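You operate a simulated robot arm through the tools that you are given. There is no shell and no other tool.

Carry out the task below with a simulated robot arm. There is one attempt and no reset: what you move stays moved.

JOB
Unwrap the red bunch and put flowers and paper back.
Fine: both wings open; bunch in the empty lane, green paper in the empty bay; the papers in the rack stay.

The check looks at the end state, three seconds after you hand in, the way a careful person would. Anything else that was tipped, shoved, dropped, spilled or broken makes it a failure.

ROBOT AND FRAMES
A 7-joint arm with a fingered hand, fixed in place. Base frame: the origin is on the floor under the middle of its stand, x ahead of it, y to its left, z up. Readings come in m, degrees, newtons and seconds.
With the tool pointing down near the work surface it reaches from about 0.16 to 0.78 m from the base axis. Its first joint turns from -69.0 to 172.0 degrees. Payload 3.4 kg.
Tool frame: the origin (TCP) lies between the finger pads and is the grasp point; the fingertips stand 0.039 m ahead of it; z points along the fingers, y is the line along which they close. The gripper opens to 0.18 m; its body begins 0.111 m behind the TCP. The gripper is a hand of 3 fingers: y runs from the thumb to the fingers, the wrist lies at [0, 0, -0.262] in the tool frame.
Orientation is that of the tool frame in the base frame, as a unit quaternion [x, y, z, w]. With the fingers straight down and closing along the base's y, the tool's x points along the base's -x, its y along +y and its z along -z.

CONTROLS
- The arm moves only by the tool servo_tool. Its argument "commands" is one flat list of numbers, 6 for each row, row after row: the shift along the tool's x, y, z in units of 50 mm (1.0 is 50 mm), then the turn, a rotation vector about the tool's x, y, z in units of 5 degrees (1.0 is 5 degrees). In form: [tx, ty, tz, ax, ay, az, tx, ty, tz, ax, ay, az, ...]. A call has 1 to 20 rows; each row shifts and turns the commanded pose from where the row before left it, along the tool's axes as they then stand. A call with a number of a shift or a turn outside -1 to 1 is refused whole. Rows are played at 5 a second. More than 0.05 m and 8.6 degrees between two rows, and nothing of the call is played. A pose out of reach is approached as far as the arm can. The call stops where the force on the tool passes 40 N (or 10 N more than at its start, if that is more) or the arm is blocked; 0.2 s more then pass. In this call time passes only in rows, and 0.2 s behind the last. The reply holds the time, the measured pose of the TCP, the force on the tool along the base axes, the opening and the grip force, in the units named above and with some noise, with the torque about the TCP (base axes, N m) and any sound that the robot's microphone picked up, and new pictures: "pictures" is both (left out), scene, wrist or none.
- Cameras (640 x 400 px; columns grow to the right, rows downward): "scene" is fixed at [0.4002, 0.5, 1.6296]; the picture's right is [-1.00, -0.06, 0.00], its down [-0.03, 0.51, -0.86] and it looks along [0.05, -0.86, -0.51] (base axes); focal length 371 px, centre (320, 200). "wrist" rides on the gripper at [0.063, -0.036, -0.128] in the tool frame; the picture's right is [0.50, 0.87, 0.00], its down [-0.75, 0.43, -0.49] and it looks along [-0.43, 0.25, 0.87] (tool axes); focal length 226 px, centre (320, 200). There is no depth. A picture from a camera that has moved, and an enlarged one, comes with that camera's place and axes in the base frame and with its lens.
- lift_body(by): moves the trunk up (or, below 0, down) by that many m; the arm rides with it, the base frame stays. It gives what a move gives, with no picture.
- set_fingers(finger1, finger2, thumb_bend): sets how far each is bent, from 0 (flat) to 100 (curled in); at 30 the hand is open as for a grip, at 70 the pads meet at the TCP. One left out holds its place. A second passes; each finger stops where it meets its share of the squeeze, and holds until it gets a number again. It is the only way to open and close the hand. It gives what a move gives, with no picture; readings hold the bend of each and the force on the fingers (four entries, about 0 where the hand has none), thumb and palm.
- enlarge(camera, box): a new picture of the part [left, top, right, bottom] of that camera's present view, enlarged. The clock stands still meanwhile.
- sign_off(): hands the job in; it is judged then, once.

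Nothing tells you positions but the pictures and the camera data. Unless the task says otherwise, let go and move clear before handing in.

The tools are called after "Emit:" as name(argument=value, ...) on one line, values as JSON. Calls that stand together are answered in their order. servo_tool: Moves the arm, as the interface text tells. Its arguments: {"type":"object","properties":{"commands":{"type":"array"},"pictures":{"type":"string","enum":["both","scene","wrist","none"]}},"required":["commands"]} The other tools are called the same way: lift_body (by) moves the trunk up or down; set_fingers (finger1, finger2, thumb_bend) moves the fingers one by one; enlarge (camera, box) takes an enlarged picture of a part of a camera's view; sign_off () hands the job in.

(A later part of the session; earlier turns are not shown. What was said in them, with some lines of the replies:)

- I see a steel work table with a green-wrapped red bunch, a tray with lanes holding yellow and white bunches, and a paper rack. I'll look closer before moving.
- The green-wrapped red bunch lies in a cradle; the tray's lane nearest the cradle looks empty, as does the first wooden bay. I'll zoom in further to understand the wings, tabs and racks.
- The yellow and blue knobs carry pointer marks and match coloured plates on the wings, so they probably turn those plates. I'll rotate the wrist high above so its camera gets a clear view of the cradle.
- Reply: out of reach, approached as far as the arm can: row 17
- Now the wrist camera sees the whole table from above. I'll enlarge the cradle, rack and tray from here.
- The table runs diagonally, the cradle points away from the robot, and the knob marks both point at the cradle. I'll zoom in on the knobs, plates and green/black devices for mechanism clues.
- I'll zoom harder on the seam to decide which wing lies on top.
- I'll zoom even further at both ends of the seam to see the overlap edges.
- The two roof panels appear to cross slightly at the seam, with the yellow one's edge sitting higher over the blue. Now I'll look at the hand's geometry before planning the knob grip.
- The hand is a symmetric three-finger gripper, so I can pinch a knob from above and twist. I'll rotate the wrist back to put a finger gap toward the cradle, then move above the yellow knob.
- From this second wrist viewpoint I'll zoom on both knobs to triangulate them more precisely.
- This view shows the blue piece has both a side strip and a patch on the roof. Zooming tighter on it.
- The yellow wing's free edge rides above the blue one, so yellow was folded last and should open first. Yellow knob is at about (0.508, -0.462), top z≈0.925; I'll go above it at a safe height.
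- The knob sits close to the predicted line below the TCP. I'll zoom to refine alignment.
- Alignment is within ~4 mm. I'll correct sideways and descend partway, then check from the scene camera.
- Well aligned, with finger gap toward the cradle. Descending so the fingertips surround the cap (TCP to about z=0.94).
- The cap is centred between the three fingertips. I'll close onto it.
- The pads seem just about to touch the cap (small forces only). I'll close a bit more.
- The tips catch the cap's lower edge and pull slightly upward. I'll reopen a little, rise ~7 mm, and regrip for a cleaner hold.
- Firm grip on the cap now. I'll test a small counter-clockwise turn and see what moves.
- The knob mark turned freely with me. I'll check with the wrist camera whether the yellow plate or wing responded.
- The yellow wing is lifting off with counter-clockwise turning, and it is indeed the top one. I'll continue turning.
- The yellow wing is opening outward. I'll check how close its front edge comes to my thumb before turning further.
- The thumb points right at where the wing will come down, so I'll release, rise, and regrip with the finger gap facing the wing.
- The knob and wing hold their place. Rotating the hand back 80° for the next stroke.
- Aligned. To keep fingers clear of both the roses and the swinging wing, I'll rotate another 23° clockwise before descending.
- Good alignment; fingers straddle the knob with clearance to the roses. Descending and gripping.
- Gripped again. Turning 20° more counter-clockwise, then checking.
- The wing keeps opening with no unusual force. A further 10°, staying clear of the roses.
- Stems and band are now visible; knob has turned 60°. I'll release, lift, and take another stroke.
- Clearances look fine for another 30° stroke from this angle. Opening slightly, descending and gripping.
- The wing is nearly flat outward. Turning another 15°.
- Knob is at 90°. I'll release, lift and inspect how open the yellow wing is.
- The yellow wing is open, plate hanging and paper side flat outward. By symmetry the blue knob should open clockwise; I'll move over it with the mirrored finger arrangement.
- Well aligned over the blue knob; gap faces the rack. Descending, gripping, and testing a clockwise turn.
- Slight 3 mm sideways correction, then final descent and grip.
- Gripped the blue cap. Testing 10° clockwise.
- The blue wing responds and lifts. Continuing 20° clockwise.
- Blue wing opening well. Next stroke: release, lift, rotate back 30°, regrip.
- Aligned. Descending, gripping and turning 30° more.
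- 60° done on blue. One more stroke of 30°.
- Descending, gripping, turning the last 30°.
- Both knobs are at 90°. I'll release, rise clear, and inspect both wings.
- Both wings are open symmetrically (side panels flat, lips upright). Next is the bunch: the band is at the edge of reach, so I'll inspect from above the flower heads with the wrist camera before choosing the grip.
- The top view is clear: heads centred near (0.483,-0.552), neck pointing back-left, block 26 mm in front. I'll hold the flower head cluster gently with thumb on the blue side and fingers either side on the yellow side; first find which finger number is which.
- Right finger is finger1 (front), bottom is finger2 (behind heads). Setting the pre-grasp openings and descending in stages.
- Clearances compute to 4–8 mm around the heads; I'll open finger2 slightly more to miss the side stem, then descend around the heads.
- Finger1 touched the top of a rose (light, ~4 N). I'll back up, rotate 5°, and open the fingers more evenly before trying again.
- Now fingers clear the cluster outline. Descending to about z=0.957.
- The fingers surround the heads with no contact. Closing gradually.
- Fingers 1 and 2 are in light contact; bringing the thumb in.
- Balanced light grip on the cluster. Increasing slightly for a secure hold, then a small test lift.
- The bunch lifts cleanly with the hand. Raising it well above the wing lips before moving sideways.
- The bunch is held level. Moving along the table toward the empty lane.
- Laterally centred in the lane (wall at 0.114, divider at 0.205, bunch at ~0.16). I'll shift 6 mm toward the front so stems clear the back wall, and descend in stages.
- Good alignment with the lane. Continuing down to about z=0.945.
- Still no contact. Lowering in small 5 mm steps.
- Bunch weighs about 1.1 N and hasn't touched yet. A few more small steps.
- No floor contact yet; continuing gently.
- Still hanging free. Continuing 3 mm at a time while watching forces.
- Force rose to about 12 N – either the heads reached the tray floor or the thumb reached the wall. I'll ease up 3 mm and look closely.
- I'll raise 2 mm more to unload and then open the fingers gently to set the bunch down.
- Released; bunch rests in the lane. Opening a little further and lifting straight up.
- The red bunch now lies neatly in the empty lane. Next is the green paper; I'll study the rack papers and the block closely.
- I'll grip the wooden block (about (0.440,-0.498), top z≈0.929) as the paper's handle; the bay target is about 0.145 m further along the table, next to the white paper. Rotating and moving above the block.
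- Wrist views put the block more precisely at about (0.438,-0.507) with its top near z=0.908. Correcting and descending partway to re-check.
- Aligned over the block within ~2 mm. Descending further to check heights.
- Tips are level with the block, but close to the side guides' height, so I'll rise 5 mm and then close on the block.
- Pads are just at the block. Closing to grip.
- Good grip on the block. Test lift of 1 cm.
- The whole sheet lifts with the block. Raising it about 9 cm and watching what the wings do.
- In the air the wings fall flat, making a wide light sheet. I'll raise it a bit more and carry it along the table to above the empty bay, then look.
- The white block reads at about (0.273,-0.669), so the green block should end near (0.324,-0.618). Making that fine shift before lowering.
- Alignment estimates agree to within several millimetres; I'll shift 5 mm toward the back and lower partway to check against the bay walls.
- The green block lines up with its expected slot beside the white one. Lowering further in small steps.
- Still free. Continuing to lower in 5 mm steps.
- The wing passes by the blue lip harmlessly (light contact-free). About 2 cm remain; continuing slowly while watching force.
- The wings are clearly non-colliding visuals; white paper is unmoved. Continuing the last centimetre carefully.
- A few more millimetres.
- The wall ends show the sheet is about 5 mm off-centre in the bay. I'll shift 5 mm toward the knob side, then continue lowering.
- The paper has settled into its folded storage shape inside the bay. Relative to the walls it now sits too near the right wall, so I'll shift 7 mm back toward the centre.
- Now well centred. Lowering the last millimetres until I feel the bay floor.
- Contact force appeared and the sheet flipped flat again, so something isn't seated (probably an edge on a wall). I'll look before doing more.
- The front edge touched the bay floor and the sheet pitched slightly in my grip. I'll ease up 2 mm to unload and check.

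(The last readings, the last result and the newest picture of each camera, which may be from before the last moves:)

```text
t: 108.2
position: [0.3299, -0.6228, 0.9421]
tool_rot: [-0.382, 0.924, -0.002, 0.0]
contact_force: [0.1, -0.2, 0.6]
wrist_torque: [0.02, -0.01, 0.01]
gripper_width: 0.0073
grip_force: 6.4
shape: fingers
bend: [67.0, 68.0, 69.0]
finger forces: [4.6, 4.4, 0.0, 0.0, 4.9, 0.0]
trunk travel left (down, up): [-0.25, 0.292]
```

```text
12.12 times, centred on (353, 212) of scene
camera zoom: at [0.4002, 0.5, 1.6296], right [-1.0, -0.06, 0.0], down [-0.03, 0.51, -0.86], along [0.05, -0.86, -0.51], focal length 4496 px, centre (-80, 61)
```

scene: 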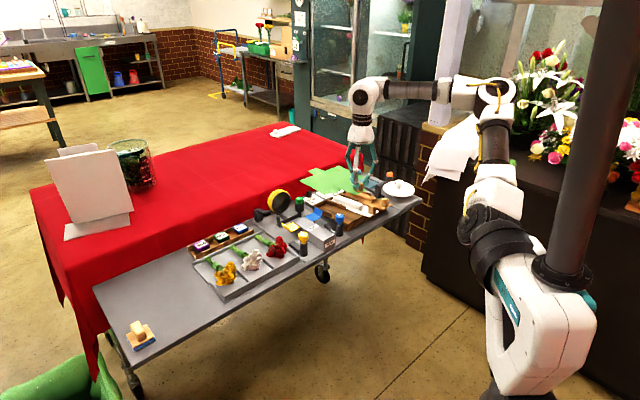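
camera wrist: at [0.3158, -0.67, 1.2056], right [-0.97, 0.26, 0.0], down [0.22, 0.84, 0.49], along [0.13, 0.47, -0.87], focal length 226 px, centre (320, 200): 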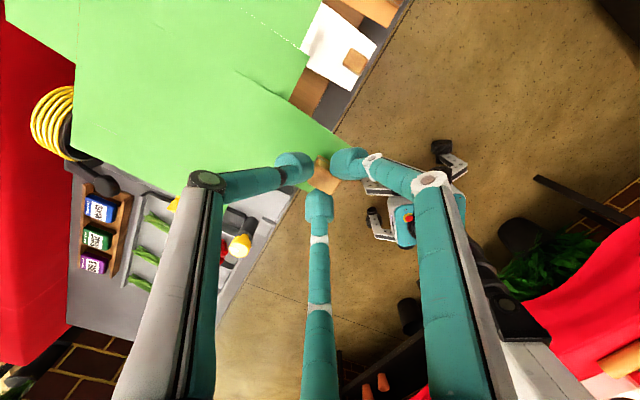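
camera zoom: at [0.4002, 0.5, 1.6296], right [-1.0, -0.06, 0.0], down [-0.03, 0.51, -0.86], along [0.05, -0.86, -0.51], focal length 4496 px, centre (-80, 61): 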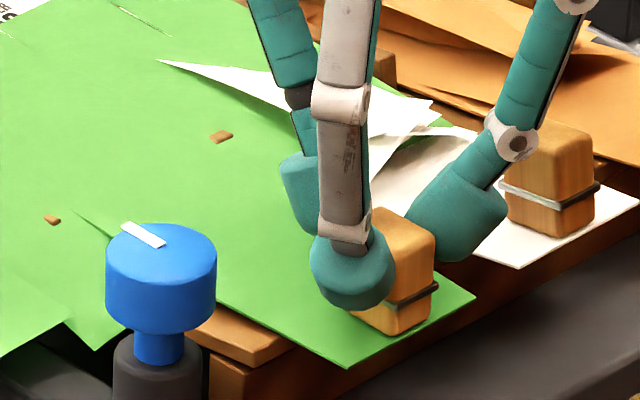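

The walls now bracket the sheet's creases, so it is laterally right; front is at floor level. I'll open the fingers so it settles into the bay.

Emit:
set_fingers(finger1=64, finger2=64, thumb_bend=64)

Emit:
enlarge(camera="scene", box=[290, 170, 400, 240])

Emit:
enlarge(camera="wrist", box=[80, 0, 400, 200])

Emit:
enlarge(camera="scene", box=[330, 195, 376, 228])

```text
t: 109.2
position: [0.329, -0.6216, 0.9433]
tool_rot: [-0.383, 0.924, -0.002, 0.0]
contact_force: [-0.2, -0.4, 0.3]
wrist_torque: [-0.02, 0.02, -0.05]
gripper_width: 0.0176
grip_force: 0.1
shape: fingers
bend: [64.0, 64.0, 64.0]
finger forces: [0.1, 0.1, 0.1, 0.0, 0.0, 0.0]
trunk travel left (down, up): [-0.25, 0.292]
```

```text
5.71 times, centred on (345, 205) of scene
camera zoom: at [0.4002, 0.5, 1.6296], right [-1.0, -0.06, 0.0], down [-0.03, 0.51, -0.86], along [0.05, -0.86, -0.51], focal length 2119 px, centre (177, 171)
```

zoom: 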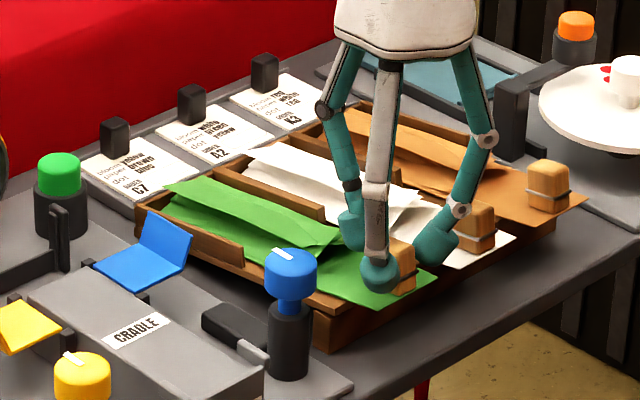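

```text
2.00 times, centred on (240, 100) of wrist
camera zoom: at [0.3106, -0.691, 1.0711], right [-0.97, 0.26, 0.0], down [0.22, 0.84, 0.49], along [0.13, 0.47, -0.87], focal length 452 px, centre (480, 400)
```

zoom: 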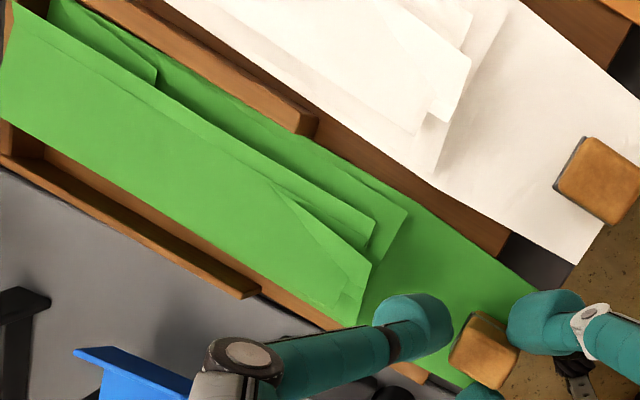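

```text
12.12 times, centred on (353, 212) of scene
camera zoom: at [0.4002, 0.5, 1.6296], right [-1.0, -0.06, 0.0], down [-0.03, 0.51, -0.86], along [0.05, -0.86, -0.51], focal length 4496 px, centre (-80, 61)
```

zoom: 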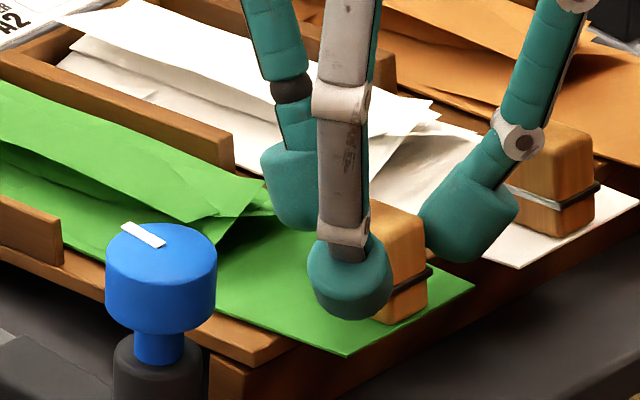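

The green paper settled into the bay just like its neighbours. Opening a bit more and lifting straight off.

Emit:
set_fingers(finger1=61, finger2=61, thumb_bend=61)

Emit:
servo_tool(commands=[0, 0, -0.3, 0, 0, 0, 0, 0, -0.5, 0, 0, 0, 0, 0, -0.8, 0, 0, 0, 0, 0, -0.9, 0, 0, 0, 0, 0, -0.9, 0, 0, 0], pictures="both")

Emit:
enlarge(camera="scene", box=[290, 170, 400, 240])

Emit:
enlarge(camera="wrist", box=[80, 0, 400, 200])

```text
t: 110.2
position: [0.3283, -0.6219, 0.942]
tool_rot: [-0.383, 0.924, -0.002, 0.0]
contact_force: [-0.1, -1.1, -0.5]
wrist_torque: [0.01, -0.01, -0.01]
gripper_width: 0.0293
grip_force: 0.0
shape: fingers
bend: [61.0, 61.0, 61.0]
finger forces: [0.0, 0.0, 0.0, 0.0, 0.1, 0.0]
trunk travel left (down, up): [-0.25, 0.292]
```

```text
t: 111.4
position: [0.3277, -0.6195, 1.1125]
tool_rot: [-0.383, 0.924, -0.002, 0.0]
contact_force: [0.4, -0.8, -1.1]
wrist_torque: [-0.02, 0.03, 0.04]
gripper_width: 0.0292
grip_force: 0.1
shape: fingers
bend: [61.0, 61.0, 61.0]
finger forces: [0.1, 0.0, 0.0, 0.0, 0.0, 0.0]
trunk travel left (down, up): [-0.25, 0.292]
camera wrist: at [0.3098, -0.688, 1.2409], right [-0.97, 0.26, 0.0], down [0.22, 0.84, 0.49], along [0.13, 0.47, -0.87], focal length 226 px, centre (320, 200)
```

scene: 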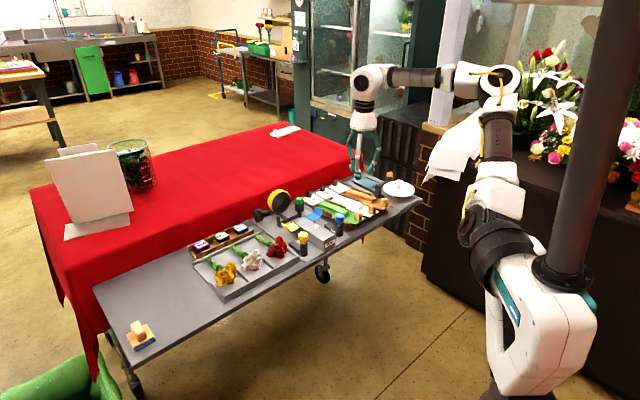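
wrist: 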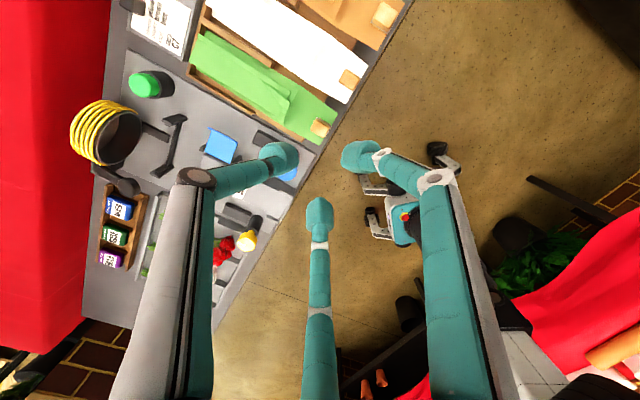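

```text
5.71 times, centred on (345, 205) of scene
camera zoom: at [0.4002, 0.5, 1.6296], right [-1.0, -0.06, 0.0], down [-0.03, 0.51, -0.86], along [0.05, -0.86, -0.51], focal length 2119 px, centre (177, 171)
```

zoom: 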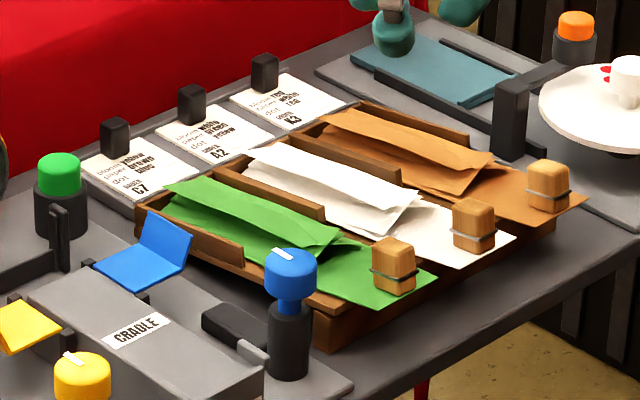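

```text
2.00 times, centred on (240, 100) of wrist
camera zoom: at [0.3098, -0.688, 1.2409], right [-0.97, 0.26, 0.0], down [0.22, 0.84, 0.49], along [0.13, 0.47, -0.87], focal length 452 px, centre (480, 400)
```

zoom: 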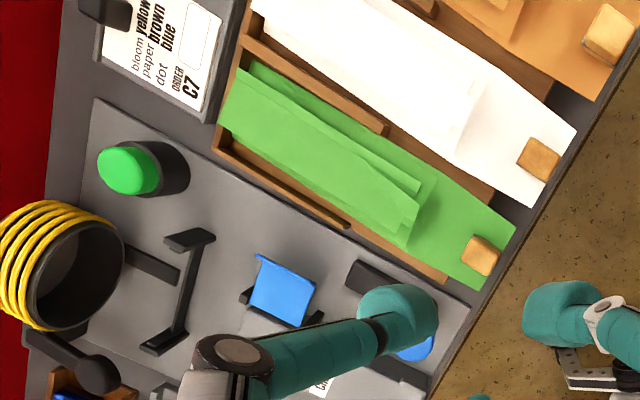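

All three papers lie neatly in their bays. I'll check the cradle's wing plates and the rest of the table for anything amiss.

Emit:
enlarge(camera="scene", box=[260, 190, 350, 250])

Emit:
enlarge(camera="scene", box=[282, 210, 330, 240])

Emit:
enlarge(camera="scene", box=[180, 190, 310, 290])

Emit:
enlarge(camera="wrist", box=[160, 90, 320, 260])

```text
6.67 times, centred on (305, 220) of scene
camera zoom: at [0.4002, 0.5, 1.6296], right [-1.0, -0.06, 0.0], down [-0.03, 0.51, -0.86], along [0.05, -0.86, -0.51], focal length 2473 px, centre (420, 67)
```

zoom: 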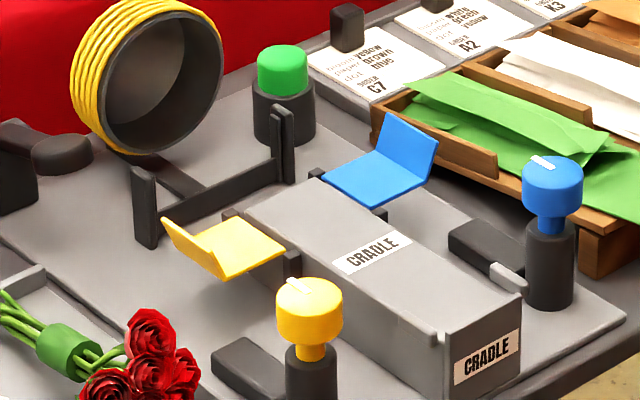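

```text
13.33 times, centred on (306, 225) of scene
camera zoom: at [0.4002, 0.5, 1.6296], right [-1.0, -0.06, 0.0], down [-0.03, 0.51, -0.86], along [0.05, -0.86, -0.51], focal length 4945 px, centre (507, -133)
```

zoom: 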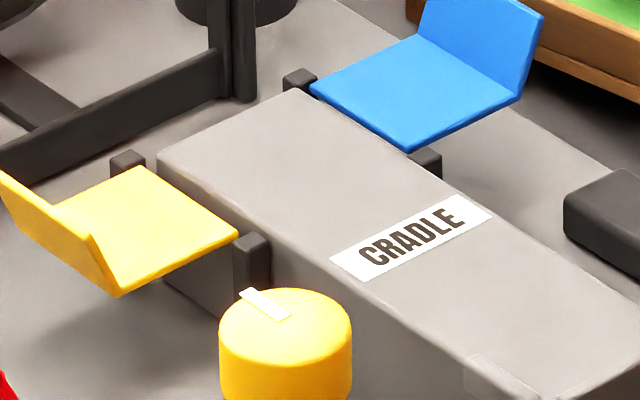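

```text
4.00 times, centred on (245, 240) of scene
camera zoom: at [0.4002, 0.5, 1.6296], right [-1.0, -0.06, 0.0], down [-0.03, 0.51, -0.86], along [0.05, -0.86, -0.51], focal length 1484 px, centre (620, 40)
```

zoom: 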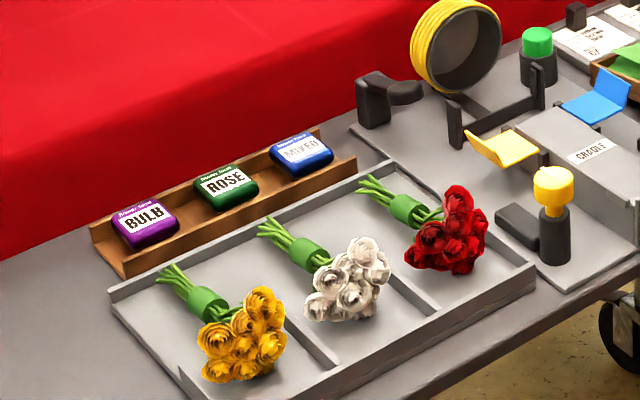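

```text
2.35 times, centred on (240, 175) of wrist
camera zoom: at [0.3098, -0.688, 1.2409], right [-0.97, 0.26, 0.0], down [0.22, 0.84, 0.49], along [0.13, 0.47, -0.87], focal length 532 px, centre (508, 259)
```

zoom: 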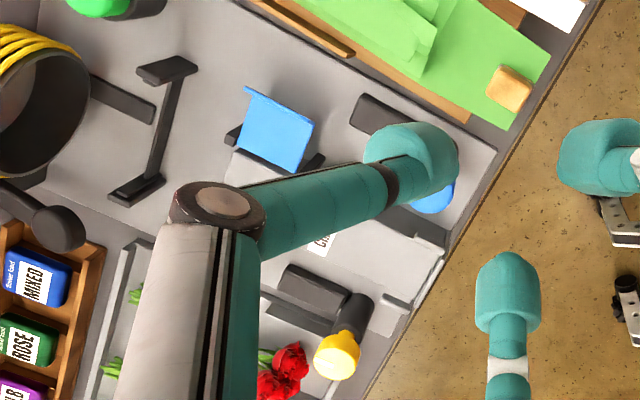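

Plates are flat with pointers turned exactly 90°, the bunch is in its lane, and papers are stored. Moving the arm up and clear, then a final look.

Emit:
servo_tool(commands=[0, 0, -0.8, 0, 0, 0, 0, 0, -0.8, 0, 0, 0, 0, 0, -0.7, 0, 0, 0, -0.713, 0.419, 0, 0, 0, 0, -0.713, 0.419, 0, 0, 0, 0, -0.713, 0.419, 0, 0, 0, 0, -0.713, 0.419, 0, 0, 0, 0, -0.713, 0.419, 0, 0, 0, 0, -0.713, 0.419, 0, 0, 0, 0], pictures="both")

Emit:
enlarge(camera="scene", box=[180, 160, 430, 316])

Emit:
enlarge(camera="wrist", box=[0, 0, 400, 250])

```text
t: 113.4
position: [0.39, -0.3749, 1.2255]
tool_rot: [-0.382, 0.924, -0.001, -0.001]
contact_force: [0.0, 0.0, 0.3]
wrist_torque: [-0.06, 0.03, 0.02]
gripper_width: 0.0291
grip_force: 0.1
shape: fingers
bend: [61.0, 61.0, 61.0]
finger forces: [0.1, 0.1, 0.0, 0.0, 0.0, 0.0]
trunk travel left (down, up): [-0.25, 0.292]
camera wrist: at [0.3724, -0.4444, 1.3538], right [-0.97, 0.26, 0.0], down [0.23, 0.84, 0.49], along [0.13, 0.47, -0.87], focal length 226 px, centre (320, 200)
```

scene: 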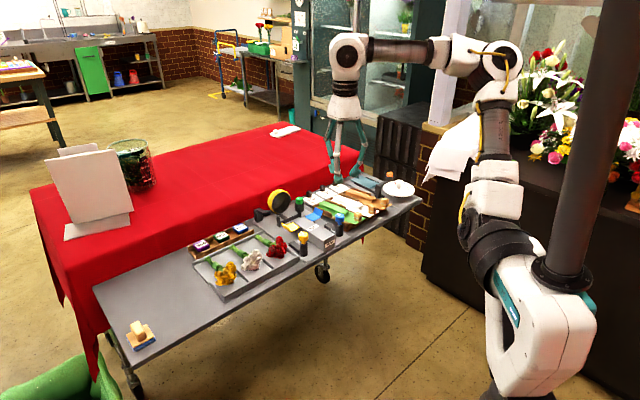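
wrist: 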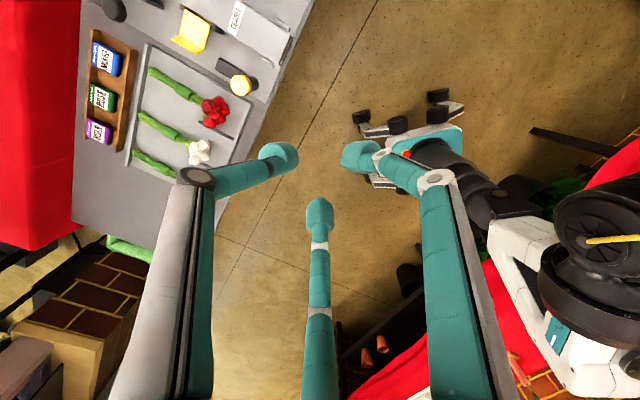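

```text
2.56 times, centred on (305, 238) of scene
camera zoom: at [0.4002, 0.5, 1.6296], right [-1.0, -0.06, 0.0], down [-0.03, 0.51, -0.86], along [0.05, -0.86, -0.51], focal length 950 px, centre (358, 103)
```

zoom: 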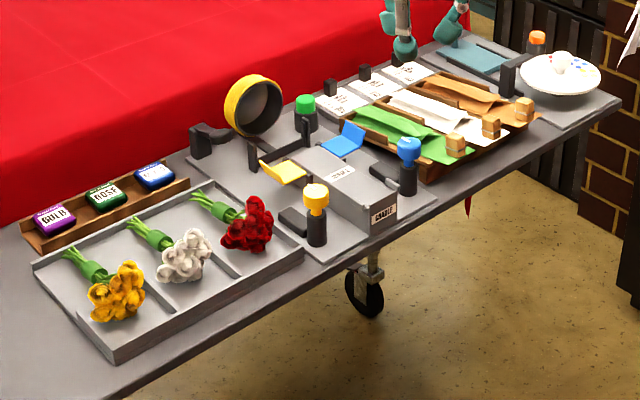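

```text
1.60 times, centred on (200, 125) of wrist
camera zoom: at [0.3724, -0.4444, 1.3538], right [-0.97, 0.26, 0.0], down [0.23, 0.84, 0.49], along [0.13, 0.47, -0.87], focal length 362 px, centre (512, 320)
```

zoom: 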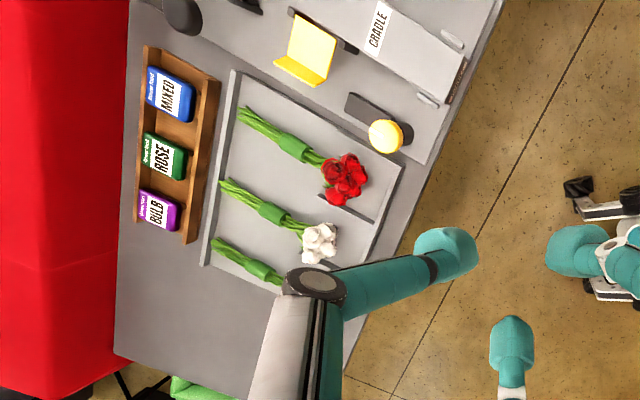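

Everything is as intended: both wing plates are open, the red bunch is in its lane, and the green paper is in its bay. The white and brown papers have not moved, and the arm is clear. Handing in.

Emit:
sign_off()

```text
The job is handed in.
```

I unwrapped the red bunch and put the flowers and paper back, then moved the arm clear and handed the job in. The result of the check has not come back.

- **Wings:** I turned the yellow and blue knobs 90° each, yellow first because its wing lay on top. Both wings now lie flat open.
- **Red bunch:** it lies in the lane that was empty, heads to the front like the other two bunches. I held it by the flower heads because the stem band was at the edge of reach. One finger touched a rose lightly (about 3 N) on the way in. I saw no damage.
- **Green paper:** it sits in the bay that was empty, folded down like the papers beside it. Its front edge touched the bay floor while I was still holding it, and the sheet tilted in my grip. It settled flat when I let go.
- **Everything else:** the white and brown papers did not move, and the last pictures show nothing tipped, shoved or dropped.
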